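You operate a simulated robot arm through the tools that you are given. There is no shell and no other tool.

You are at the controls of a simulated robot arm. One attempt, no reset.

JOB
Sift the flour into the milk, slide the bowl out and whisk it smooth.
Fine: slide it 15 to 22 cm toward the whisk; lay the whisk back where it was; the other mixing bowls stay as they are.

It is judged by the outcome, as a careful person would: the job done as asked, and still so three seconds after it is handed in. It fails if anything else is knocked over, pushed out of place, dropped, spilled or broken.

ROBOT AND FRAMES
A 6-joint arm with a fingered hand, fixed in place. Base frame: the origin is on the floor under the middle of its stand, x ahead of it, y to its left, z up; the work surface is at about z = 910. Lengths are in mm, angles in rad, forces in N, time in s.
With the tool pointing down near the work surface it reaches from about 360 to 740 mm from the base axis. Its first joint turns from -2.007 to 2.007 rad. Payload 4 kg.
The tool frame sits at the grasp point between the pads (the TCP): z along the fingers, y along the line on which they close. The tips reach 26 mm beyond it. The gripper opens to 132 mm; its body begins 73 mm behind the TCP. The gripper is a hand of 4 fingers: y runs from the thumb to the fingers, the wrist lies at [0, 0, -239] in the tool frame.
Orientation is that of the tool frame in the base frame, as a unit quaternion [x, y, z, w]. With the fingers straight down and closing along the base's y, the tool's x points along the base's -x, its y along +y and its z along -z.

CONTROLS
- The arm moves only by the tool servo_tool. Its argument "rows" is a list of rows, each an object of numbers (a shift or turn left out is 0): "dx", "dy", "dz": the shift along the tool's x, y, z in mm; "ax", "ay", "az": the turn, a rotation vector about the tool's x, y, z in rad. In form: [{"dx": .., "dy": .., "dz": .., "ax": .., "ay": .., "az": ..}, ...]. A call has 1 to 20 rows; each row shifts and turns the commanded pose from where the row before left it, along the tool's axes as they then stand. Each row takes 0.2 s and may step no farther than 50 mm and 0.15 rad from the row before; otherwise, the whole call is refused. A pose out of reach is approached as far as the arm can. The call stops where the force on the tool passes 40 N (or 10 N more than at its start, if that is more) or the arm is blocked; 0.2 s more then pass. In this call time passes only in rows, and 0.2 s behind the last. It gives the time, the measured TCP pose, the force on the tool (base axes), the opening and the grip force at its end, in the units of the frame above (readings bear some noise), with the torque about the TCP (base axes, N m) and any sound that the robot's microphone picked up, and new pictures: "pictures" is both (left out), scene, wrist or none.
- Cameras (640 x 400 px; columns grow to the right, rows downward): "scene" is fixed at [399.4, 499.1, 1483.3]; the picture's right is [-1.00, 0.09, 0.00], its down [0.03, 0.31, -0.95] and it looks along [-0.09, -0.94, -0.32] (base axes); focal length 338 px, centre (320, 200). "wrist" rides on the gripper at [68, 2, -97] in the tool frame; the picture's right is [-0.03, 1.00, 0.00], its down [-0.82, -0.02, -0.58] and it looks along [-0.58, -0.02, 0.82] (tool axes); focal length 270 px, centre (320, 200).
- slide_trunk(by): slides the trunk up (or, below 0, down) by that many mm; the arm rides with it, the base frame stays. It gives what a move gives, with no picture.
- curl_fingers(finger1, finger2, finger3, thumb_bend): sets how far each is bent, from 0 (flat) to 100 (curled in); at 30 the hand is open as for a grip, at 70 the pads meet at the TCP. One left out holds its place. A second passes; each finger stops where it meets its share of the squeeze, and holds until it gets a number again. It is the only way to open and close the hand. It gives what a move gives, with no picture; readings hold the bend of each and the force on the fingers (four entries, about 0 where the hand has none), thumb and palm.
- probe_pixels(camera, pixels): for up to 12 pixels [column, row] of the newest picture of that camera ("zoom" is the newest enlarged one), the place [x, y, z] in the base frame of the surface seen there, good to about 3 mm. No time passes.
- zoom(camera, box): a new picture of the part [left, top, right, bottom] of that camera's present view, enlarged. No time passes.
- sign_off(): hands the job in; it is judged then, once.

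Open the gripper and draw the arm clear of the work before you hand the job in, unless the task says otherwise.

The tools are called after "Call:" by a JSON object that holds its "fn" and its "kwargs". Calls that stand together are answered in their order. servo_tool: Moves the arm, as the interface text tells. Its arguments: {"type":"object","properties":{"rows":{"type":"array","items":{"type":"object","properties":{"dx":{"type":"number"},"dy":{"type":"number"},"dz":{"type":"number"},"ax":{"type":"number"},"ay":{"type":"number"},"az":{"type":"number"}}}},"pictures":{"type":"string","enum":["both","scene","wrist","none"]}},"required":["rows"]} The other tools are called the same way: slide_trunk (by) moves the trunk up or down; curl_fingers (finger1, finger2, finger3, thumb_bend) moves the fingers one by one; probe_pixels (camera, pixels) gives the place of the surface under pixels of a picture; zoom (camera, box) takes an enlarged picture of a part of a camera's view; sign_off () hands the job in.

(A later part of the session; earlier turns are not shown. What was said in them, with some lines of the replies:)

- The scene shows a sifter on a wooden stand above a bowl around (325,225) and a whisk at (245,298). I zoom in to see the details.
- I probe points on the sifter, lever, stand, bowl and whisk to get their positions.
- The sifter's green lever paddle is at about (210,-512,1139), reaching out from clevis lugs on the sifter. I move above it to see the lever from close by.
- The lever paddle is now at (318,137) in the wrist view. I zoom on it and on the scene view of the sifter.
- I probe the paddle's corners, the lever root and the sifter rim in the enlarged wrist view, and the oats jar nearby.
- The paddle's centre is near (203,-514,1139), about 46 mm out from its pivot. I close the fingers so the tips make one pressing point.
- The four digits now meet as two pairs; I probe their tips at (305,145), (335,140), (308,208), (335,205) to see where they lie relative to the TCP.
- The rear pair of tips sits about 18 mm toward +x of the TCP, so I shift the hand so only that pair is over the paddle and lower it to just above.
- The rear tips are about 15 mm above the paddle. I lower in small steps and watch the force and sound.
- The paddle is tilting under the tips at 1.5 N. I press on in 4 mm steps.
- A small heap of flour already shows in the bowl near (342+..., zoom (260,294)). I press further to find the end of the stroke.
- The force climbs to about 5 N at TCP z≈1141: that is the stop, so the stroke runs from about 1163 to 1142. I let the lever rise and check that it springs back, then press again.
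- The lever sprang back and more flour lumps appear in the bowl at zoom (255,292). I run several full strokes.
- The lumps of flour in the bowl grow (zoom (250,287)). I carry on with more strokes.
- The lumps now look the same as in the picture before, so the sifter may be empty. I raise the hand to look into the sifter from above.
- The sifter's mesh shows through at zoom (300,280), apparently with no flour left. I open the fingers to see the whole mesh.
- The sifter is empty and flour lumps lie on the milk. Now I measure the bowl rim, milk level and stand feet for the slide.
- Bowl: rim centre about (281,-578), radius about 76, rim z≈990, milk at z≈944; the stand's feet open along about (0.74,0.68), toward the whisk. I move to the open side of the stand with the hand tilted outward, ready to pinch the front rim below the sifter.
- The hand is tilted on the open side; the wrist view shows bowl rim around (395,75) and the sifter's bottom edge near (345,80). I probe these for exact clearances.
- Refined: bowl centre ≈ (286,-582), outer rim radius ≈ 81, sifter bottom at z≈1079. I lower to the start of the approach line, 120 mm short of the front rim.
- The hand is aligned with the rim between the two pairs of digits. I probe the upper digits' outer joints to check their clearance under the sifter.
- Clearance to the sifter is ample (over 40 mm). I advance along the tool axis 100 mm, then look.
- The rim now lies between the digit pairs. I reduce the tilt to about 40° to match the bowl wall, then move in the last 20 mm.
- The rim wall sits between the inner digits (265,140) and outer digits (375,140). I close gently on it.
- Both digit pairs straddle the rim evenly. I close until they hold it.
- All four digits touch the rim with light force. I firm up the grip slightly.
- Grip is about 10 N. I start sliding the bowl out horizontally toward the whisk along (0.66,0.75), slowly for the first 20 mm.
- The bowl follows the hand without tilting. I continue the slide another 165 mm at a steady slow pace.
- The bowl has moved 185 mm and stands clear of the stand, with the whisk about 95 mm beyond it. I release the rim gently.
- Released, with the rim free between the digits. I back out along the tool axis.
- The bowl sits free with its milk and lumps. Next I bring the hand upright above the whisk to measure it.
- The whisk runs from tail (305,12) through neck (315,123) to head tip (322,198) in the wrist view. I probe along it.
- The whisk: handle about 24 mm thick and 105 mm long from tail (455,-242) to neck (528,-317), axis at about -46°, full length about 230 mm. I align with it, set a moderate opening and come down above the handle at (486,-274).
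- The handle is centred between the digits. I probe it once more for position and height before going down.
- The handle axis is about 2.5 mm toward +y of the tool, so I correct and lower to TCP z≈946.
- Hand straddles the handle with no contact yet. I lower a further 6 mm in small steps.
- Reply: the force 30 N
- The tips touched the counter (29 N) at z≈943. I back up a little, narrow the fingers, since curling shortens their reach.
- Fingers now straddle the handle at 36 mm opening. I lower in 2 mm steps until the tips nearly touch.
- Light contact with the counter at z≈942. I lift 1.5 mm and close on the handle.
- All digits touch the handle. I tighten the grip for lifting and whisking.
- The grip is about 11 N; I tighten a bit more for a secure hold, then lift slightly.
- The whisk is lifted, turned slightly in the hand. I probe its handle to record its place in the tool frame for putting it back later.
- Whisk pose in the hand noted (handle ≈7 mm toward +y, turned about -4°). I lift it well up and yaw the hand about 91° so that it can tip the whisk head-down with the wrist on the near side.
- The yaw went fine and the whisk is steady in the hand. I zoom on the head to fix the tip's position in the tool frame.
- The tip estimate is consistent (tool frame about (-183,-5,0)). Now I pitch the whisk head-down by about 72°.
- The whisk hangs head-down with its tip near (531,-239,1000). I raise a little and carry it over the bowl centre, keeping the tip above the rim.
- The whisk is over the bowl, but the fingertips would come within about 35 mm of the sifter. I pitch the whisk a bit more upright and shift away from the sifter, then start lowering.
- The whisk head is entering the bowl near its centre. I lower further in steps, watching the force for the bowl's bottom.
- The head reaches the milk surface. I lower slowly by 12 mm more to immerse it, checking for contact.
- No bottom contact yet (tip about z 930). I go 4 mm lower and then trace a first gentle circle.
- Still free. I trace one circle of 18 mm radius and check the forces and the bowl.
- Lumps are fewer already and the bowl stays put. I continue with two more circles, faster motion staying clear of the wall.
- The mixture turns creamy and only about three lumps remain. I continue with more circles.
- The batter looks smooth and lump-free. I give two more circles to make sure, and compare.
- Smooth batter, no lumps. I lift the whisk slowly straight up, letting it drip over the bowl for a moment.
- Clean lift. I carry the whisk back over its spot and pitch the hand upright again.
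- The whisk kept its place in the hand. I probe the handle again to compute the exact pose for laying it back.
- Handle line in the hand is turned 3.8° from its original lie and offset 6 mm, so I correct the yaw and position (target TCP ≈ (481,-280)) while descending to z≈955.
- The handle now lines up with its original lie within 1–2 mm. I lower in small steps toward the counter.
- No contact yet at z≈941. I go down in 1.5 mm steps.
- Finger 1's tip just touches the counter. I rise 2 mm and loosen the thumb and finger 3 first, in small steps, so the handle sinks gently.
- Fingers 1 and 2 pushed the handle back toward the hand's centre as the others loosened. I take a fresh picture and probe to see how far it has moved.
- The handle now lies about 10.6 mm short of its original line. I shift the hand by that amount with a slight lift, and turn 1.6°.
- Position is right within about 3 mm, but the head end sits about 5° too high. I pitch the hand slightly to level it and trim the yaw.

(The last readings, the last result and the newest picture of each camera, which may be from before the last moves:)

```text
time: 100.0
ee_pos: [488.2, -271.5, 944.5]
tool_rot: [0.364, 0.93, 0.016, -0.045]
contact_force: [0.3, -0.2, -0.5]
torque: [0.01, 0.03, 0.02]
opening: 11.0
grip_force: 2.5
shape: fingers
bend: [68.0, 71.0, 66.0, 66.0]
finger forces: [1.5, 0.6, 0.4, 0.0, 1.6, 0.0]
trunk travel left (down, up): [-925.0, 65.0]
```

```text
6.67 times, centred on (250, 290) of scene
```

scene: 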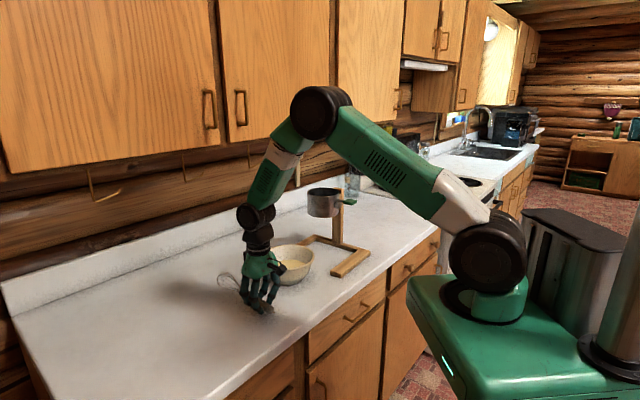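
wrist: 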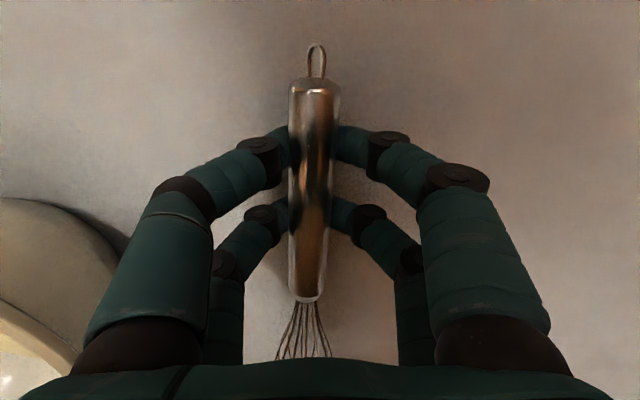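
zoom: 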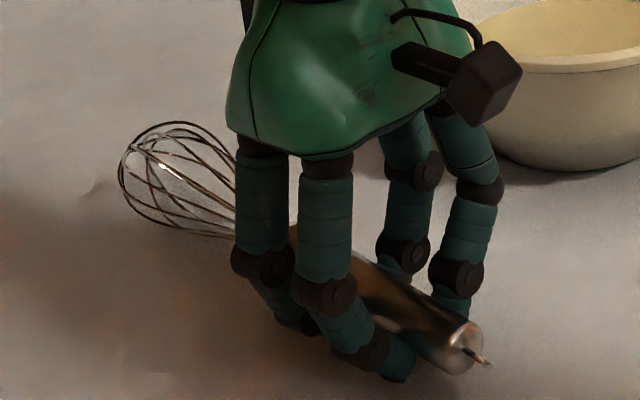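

The hold is light now (2.5 N) and the whisk is near the counter. I take a fresh wrist picture and check height and place.

Call:
{"fn": "servo_tool", "kwargs": {"rows": [{"dz": 0}], "pictures": "wrist"}}

Call:
{"fn": "probe_pixels", "kwargs": {"camera": "wrist", "pixels": [[315, 84], [315, 100], [314, 130], [313, 160], [312, 200], [310, 240], [309, 275], [308, 290], [340, 110], [285, 110]]}}

```text
time: 100.4
ee_pos: [487.8, -272.6, 943.8]
tool_rot: [0.365, 0.93, 0.016, -0.044]
contact_force: [0.0, 0.7, -0.6]
torque: [0.02, -0.01, 0.03]
opening: 10.7
grip_force: 2.2
shape: fingers
bend: [68.0, 71.0, 66.0, 66.0]
finger forces: [1.4, 0.6, 0.5, 0.1, 1.7, 0.0]
trunk travel left (down, up): [-925.0, 65.0]
```

wrist: 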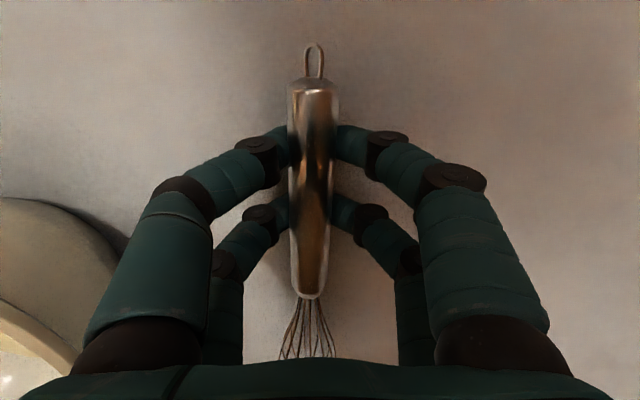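

```text
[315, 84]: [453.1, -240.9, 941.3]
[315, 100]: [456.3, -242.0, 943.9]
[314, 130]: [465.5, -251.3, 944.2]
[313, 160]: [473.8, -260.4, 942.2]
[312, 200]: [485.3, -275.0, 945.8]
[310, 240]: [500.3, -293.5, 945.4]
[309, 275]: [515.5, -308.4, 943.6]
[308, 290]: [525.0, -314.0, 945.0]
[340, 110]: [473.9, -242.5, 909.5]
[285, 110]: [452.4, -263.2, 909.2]
```

The whisk is aligned within 1–2 mm and about 10 mm above its resting height. I lower 2 mm and loosen one unit at a time so it sinks.

Call:
{"fn": "servo_tool", "kwargs": {"rows": [{"dz": 2}], "pictures": "none"}}

Call:
{"fn": "curl_fingers", "kwargs": {"finger1": 67, "finger2": 69, "finger3": 65, "thumb_bend": 65}}

Call:
{"fn": "servo_tool", "kwargs": {"rows": [{"dz": 0}], "pictures": "wrist"}}

Call:
{"fn": "probe_pixels", "kwargs": {"camera": "wrist", "pixels": [[315, 90], [314, 130], [313, 160], [312, 200], [310, 240], [309, 275], [310, 290]]}}

Call:
{"fn": "zoom", "kwargs": {"camera": "scene", "box": [210, 260, 290, 320]}}

```text
time: 100.8
ee_pos: [487.0, -270.2, 943.1]
tool_rot: [0.365, 0.93, 0.016, -0.045]
contact_force: [-0.6, -1.5, -0.4]
torque: [0.03, 0.0, -0.03]
opening: 11.0
grip_force: 1.5
shape: fingers
bend: [68.0, 71.0, 66.0, 66.0]
finger forces: [1.6, 0.5, 0.4, 0.0, 1.7, 0.0]
trunk travel left (down, up): [-925.0, 65.0]
```

```text
time: 101.8
ee_pos: [488.9, -271.5, 942.3]
tool_rot: [0.365, 0.93, 0.016, -0.045]
contact_force: [-0.4, 0.5, -1.1]
torque: [0.01, 0.0, 0.01]
opening: 13.8
grip_force: 0.4
shape: fingers
bend: [67.0, 69.0, 65.0, 65.0]
finger forces: [0.1, 0.0, 0.0, 0.1, 0.2, 0.1]
trunk travel left (down, up): [-925.0, 65.0]
```

```text
time: 102.2
ee_pos: [486.7, -271.1, 943.3]
tool_rot: [0.365, 0.93, 0.015, -0.044]
contact_force: [0.1, 0.6, -0.7]
torque: [0.03, 0.0, -0.01]
opening: 13.5
grip_force: 0.2
shape: fingers
bend: [67.0, 69.0, 65.0, 65.0]
finger forces: [0.2, 0.0, 0.0, 0.0, 0.2, 0.0]
trunk travel left (down, up): [-925.0, 65.0]
```

wrist: 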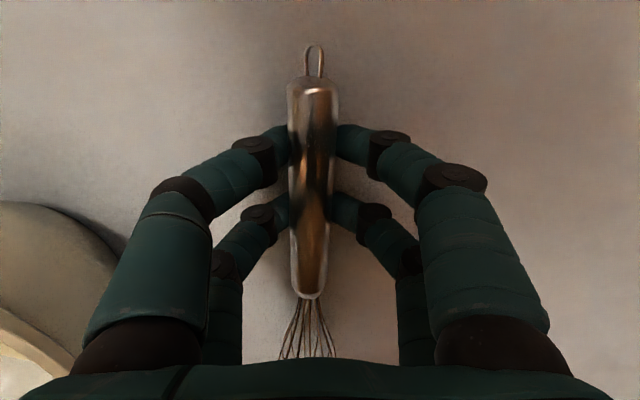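

```text
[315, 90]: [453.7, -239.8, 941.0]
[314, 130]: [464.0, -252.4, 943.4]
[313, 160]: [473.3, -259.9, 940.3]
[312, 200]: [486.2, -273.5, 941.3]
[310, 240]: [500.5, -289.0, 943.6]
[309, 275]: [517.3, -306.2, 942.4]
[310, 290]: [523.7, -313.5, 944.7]
```

```text
6.67 times, centred on (250, 290) of scene
```

zoom: 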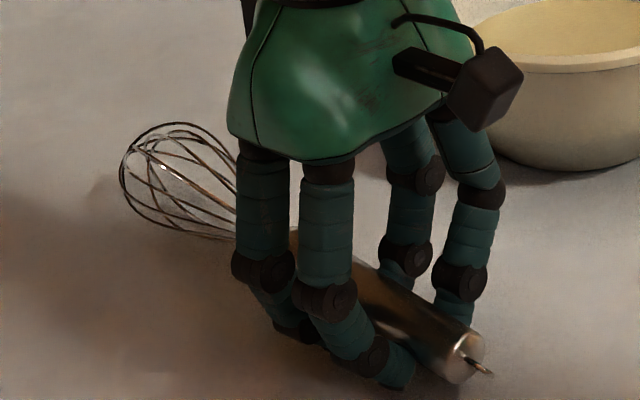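

The whisk rests loosely in the claw, about 9 mm up. I loosen further by two units.

Call:
{"fn": "curl_fingers", "kwargs": {"finger1": 66, "finger2": 67, "finger3": 64, "thumb_bend": 64}}

Call:
{"fn": "curl_fingers", "kwargs": {"finger1": 65, "finger2": 66, "finger3": 63, "thumb_bend": 63}}

Call:
{"fn": "servo_tool", "kwargs": {"rows": [{"dz": 0}], "pictures": "wrist"}}

Call:
{"fn": "probe_pixels", "kwargs": {"camera": "wrist", "pixels": [[315, 90], [314, 130], [313, 160], [312, 200], [310, 240], [309, 275], [310, 288]]}}

Call:
{"fn": "zoom", "kwargs": {"camera": "scene", "box": [210, 260, 290, 320]}}

```text
time: 103.2
ee_pos: [487.8, -271.1, 943.6]
tool_rot: [0.365, 0.93, 0.016, -0.044]
contact_force: [0.9, -0.2, 0.9]
torque: [0.0, 0.0, 0.0]
opening: 16.5
grip_force: 0.1
shape: fingers
bend: [66.0, 67.0, 64.0, 64.0]
finger forces: [0.1, 0.1, 0.3, 0.1, 0.1, 0.0]
trunk travel left (down, up): [-925.0, 65.0]
```

```text
time: 104.2
ee_pos: [488.0, -271.4, 942.1]
tool_rot: [0.365, 0.93, 0.015, -0.045]
contact_force: [0.3, 0.3, 0.5]
torque: [-0.08, -0.03, -0.05]
opening: 19.2
grip_force: 0.2
shape: fingers
bend: [65.0, 66.0, 64.0, 63.0]
finger forces: [0.0, 0.1, 0.8, 0.0, 0.0, 0.0]
trunk travel left (down, up): [-925.0, 65.0]
```

```text
time: 104.6
ee_pos: [487.9, -270.8, 941.9]
tool_rot: [0.364, 0.93, 0.016, -0.044]
contact_force: [0.9, 0.8, 2.1]
torque: [-0.02, -0.02, 0.01]
opening: 19.3
grip_force: 0.9
shape: fingers
bend: [65.0, 66.0, 64.0, 63.0]
finger forces: [0.0, 0.0, 0.8, 0.0, 0.0, 0.0]
trunk travel left (down, up): [-925.0, 65.0]
```

wrist: 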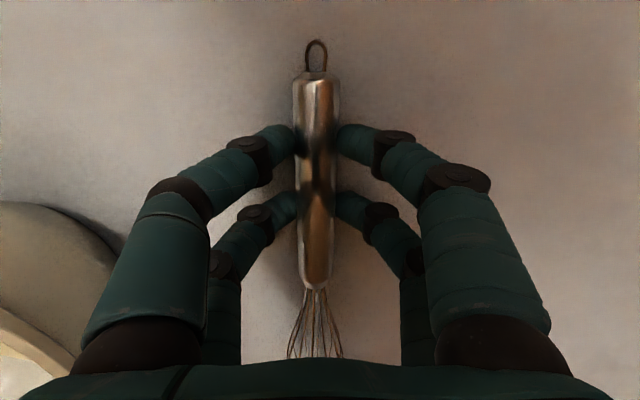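

```text
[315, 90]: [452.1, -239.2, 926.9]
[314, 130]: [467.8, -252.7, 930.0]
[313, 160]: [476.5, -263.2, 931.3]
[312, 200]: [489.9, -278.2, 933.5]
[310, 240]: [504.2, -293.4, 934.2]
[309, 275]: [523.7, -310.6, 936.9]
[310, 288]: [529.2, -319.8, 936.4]
```

```text
6.67 times, centred on (250, 290) of scene
```

zoom: 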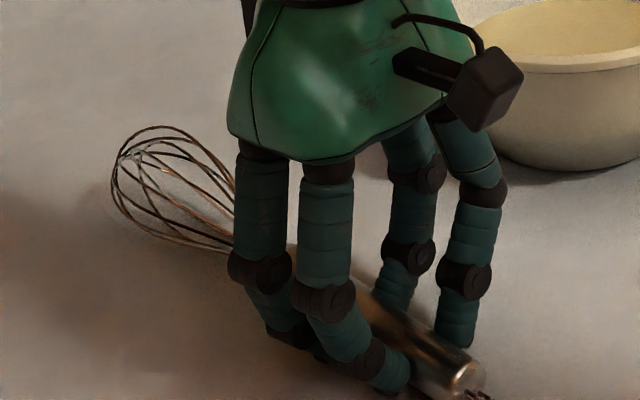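

The whisk is down and back within about 2 mm of its original place: tail (452,-239,927), neck (529,-320,936). I open the fingers carefully, rising slightly to keep the tips off the counter.

Call:
{"fn": "curl_fingers", "kwargs": {"finger1": 62, "finger2": 62, "finger3": 61, "thumb_bend": 61}}

Call:
{"fn": "servo_tool", "kwargs": {"rows": [{"dz": -2}], "pictures": "none"}}

Call:
{"fn": "curl_fingers", "kwargs": {"finger1": 57, "finger2": 57, "finger3": 57, "thumb_bend": 57}}

Call:
{"fn": "zoom", "kwargs": {"camera": "wrist", "box": [200, 20, 440, 320]}}

```text
time: 105.6
ee_pos: [488.3, -271.5, 941.8]
tool_rot: [0.364, 0.93, 0.016, -0.044]
contact_force: [0.4, -0.2, 5.4]
torque: [-0.09, -0.04, 0.0]
opening: 27.2
grip_force: 2.3
shape: fingers
bend: [62.0, 63.0, 63.0, 61.0]
finger forces: [0.0, 2.1, 2.9, 0.0, 0.1, 0.0]
trunk travel left (down, up): [-925.0, 65.0]
```

```text
time: 106.0
ee_pos: [487.3, -270.0, 943.9]
tool_rot: [0.364, 0.93, 0.015, -0.045]
contact_force: [0.2, 0.4, 0.6]
torque: [-0.04, 0.0, 0.0]
opening: 26.8
grip_force: 0.0
shape: fingers
bend: [62.0, 62.0, 61.0, 61.0]
finger forces: [0.0, 0.0, 0.0, 0.0, 0.0, 0.0]
trunk travel left (down, up): [-925.0, 65.0]
```

```text
time: 107.0
ee_pos: [488.2, -271.0, 944.6]
tool_rot: [0.364, 0.93, 0.016, -0.044]
contact_force: [-1.6, -0.7, 2.1]
torque: [0.0, -0.03, 0.01]
opening: 45.0
grip_force: 1.5
shape: fingers
bend: [56.0, 57.0, 56.0, 56.0]
finger forces: [0.0, 1.2, 0.4, 0.0, 0.0, 0.1]
trunk travel left (down, up): [-925.0, 65.0]
```

```text
1.33 times, centred on (320, 170) of wrist
```

zoom: 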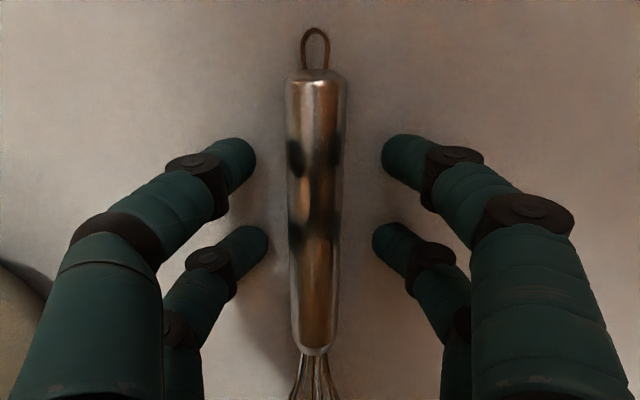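

The fingers are clear on both sides. I rise straight up off the whisk.

Call:
{"fn": "servo_tool", "kwargs": {"rows": [{"dx": 1, "dz": -10}, {"dx": 2, "dz": -20}, {"dx": 3, "dz": -30}, {"dx": 4, "dz": -40}, {"dx": 4, "dz": -40}, {"dx": 4, "dz": -40}], "pictures": "both"}}

Call:
{"fn": "zoom", "kwargs": {"camera": "scene", "box": [200, 230, 360, 340]}}

Call:
{"fn": "probe_pixels", "kwargs": {"camera": "scene", "pixels": [[226, 287], [243, 297], [245, 298], [255, 306], [268, 316]]}}

```text
time: 108.4
ee_pos: [489.7, -268.5, 1126.0]
tool_rot: [0.364, 0.93, 0.015, -0.044]
contact_force: [0.3, 0.2, 0.5]
torque: [0.02, 0.0, -0.04]
opening: 45.4
grip_force: 0.1
shape: fingers
bend: [56.0, 56.0, 56.0, 56.0]
finger forces: [0.0, 0.1, 0.0, 0.0, 0.0, 0.0]
trunk travel left (down, up): [-925.0, 65.0]
```

scene: 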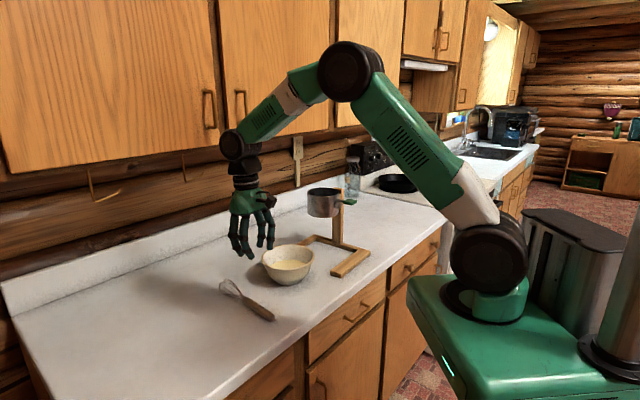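
wrist: 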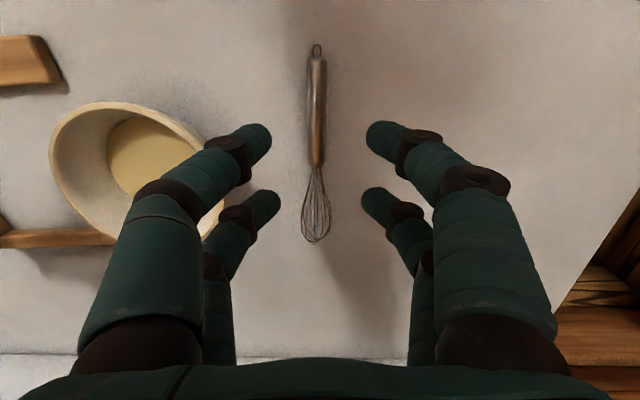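

```text
3.64 times, centred on (280, 285) of scene
```

zoom: 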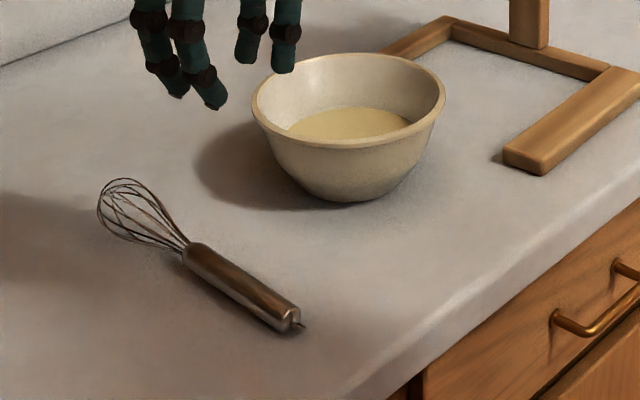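

```text
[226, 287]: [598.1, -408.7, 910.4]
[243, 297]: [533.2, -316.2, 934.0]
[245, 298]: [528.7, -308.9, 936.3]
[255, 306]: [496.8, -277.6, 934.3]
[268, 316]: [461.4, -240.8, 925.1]
```

The whisk lies where it was, the bowl of smooth batter stands about 187 mm from its start, and the sifter stand is untouched. I open the hand and draw the arm clear.

Call:
{"fn": "servo_tool", "kwargs": {"rows": [{"ay": -0.095, "dz": -20}, {"dz": -45}, {"dz": -45}, {"dz": -45}, {"dz": -45}, {"dx": 16.3, "dy": -28.8, "dz": -10}, {"dx": 16.3, "dy": -28.8, "dz": -10}, {"dx": 16.3, "dy": -28.8, "dz": -10}, {"dx": 16.3, "dy": -28.8, "dz": -10}, {"dx": 16.3, "dy": -28.8, "dz": -10}, {"dx": 16.3, "dy": -28.8, "dz": -10}], "pictures": "none"}}

Call:
{"fn": "curl_fingers", "kwargs": {"finger1": 30, "finger2": 30, "finger3": 30, "thumb_bend": 30}}

Call:
{"fn": "servo_tool", "kwargs": {"rows": [{"dz": 0}], "pictures": "both"}}

Call:
{"fn": "zoom", "kwargs": {"camera": "scene", "box": [200, 160, 380, 330]}}

```text
time: 110.8
ee_pos: [300.6, -333.0, 1386.2]
tool_rot: [0.365, 0.931, -0.001, 0.0]
contact_force: [0.7, 0.0, -0.2]
torque: [0.01, -0.02, 0.02]
opening: 45.2
grip_force: 0.0
shape: fingers
bend: [56.0, 56.0, 56.0, 56.0]
finger forces: [0.1, 0.0, 0.1, 0.1, 0.0, 0.0]
trunk travel left (down, up): [-925.0, 65.0]
```

```text
time: 111.8
ee_pos: [301.1, -332.0, 1384.9]
tool_rot: [0.364, 0.931, -0.001, 0.0]
contact_force: [0.0, 0.1, -0.4]
torque: [0.05, 0.0, -0.01]
opening: 132.2
grip_force: 0.1
shape: fingers
bend: [30.0, 30.0, 30.0, 30.0]
finger forces: [0.0, 0.1, 0.0, 0.0, 0.0, 0.0]
trunk travel left (down, up): [-925.0, 65.0]
```

```text
time: 112.2
ee_pos: [300.6, -331.9, 1386.3]
tool_rot: [0.365, 0.931, -0.001, 0.001]
contact_force: [1.3, -0.1, 0.1]
torque: [0.0, 0.0, -0.01]
opening: 132.1
grip_force: 0.0
shape: fingers
bend: [30.0, 30.0, 30.0, 30.0]
finger forces: [0.0, 0.0, 0.1, 0.1, 0.1, 0.0]
trunk travel left (down, up): [-925.0, 65.0]
```

scene: 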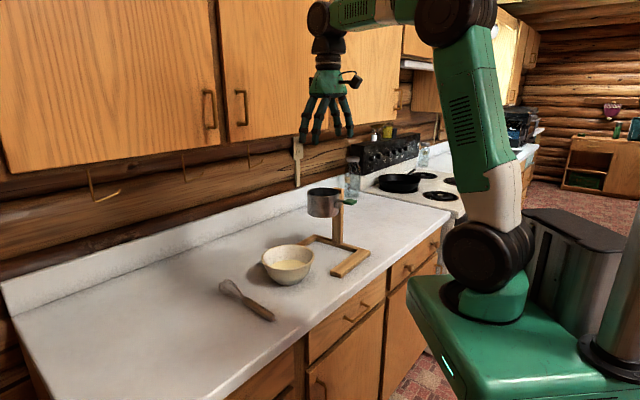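
wrist: 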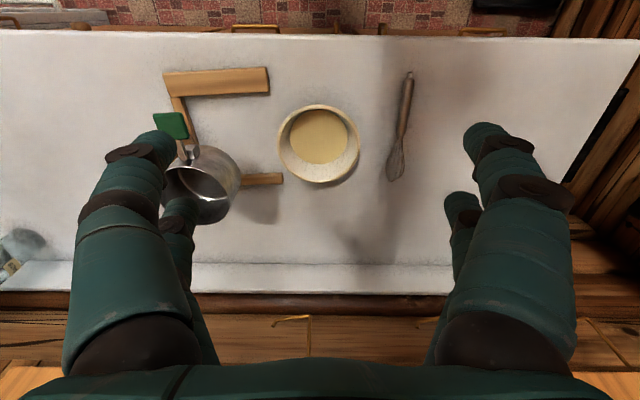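

```text
2.35 times, centred on (290, 245) of scene
```

zoom: 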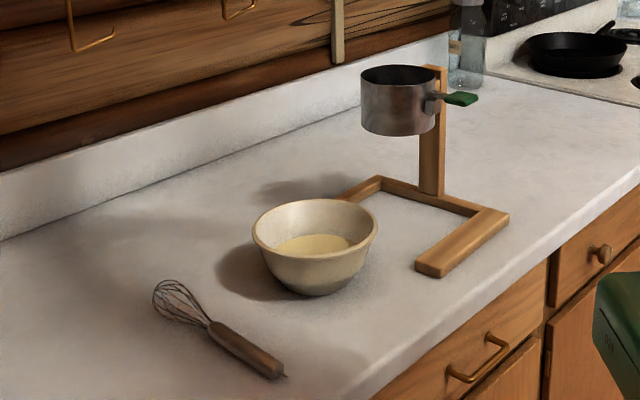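

Everything looks right from above. I check the bowl's final centre by probing its rim in the wrist view before handing in.

Call:
{"fn": "probe_pixels", "kwargs": {"camera": "wrist", "pixels": [[280, 140], [357, 140], [318, 106], [318, 181], [292, 115], [346, 117], [346, 170], [292, 170], [320, 135], [335, 150], [305, 150]]}}

Call:
{"fn": "zoom", "kwargs": {"camera": "wrist", "box": [260, 90, 380, 200]}}

```text
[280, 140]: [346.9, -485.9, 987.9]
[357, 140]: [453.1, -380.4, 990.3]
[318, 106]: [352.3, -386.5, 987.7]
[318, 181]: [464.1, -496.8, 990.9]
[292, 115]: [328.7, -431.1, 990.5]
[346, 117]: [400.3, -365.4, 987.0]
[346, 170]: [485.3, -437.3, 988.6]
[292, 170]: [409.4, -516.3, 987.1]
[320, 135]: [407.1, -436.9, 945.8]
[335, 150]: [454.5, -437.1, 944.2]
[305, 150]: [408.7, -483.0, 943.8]
```

```text
3.64 times, centred on (320, 145) of wrist
```

zoom: 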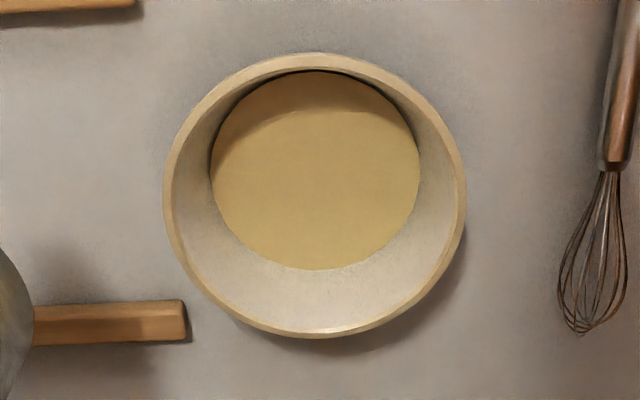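

The bowl's centre is at about (406,-440), some 186 mm from its start. The batter is smooth, the whisk is back in place and the arm is clear, so I hand in the job.

Call:
{"fn": "sign_off", "kwargs": {}}

```text
The job is handed in.
```

The job is done and handed in. The judge's verdict hasn't come back.

- **Sifting:** I pressed the sifter lever until the mesh showed bare, so all the flour went into the milk.
- **Slide:** The bowl moved about 186 mm toward the whisk, within the 15 to 22 cm you asked for. It was pulled out by its rim and did not tip.
- **Whisking:** After seven circles the batter is smooth, with no lumps in either camera view.
- **Whisk:** It is back within a few millimetres of where it lay. It slipped a little in the fingers while I was letting go, so I corrected its position before it touched down.
- **Everything else:** The sifter and stand look as they were. I saw no spills and no other mixing bowls on the counter. The hand is open and the arm is clear of the work.
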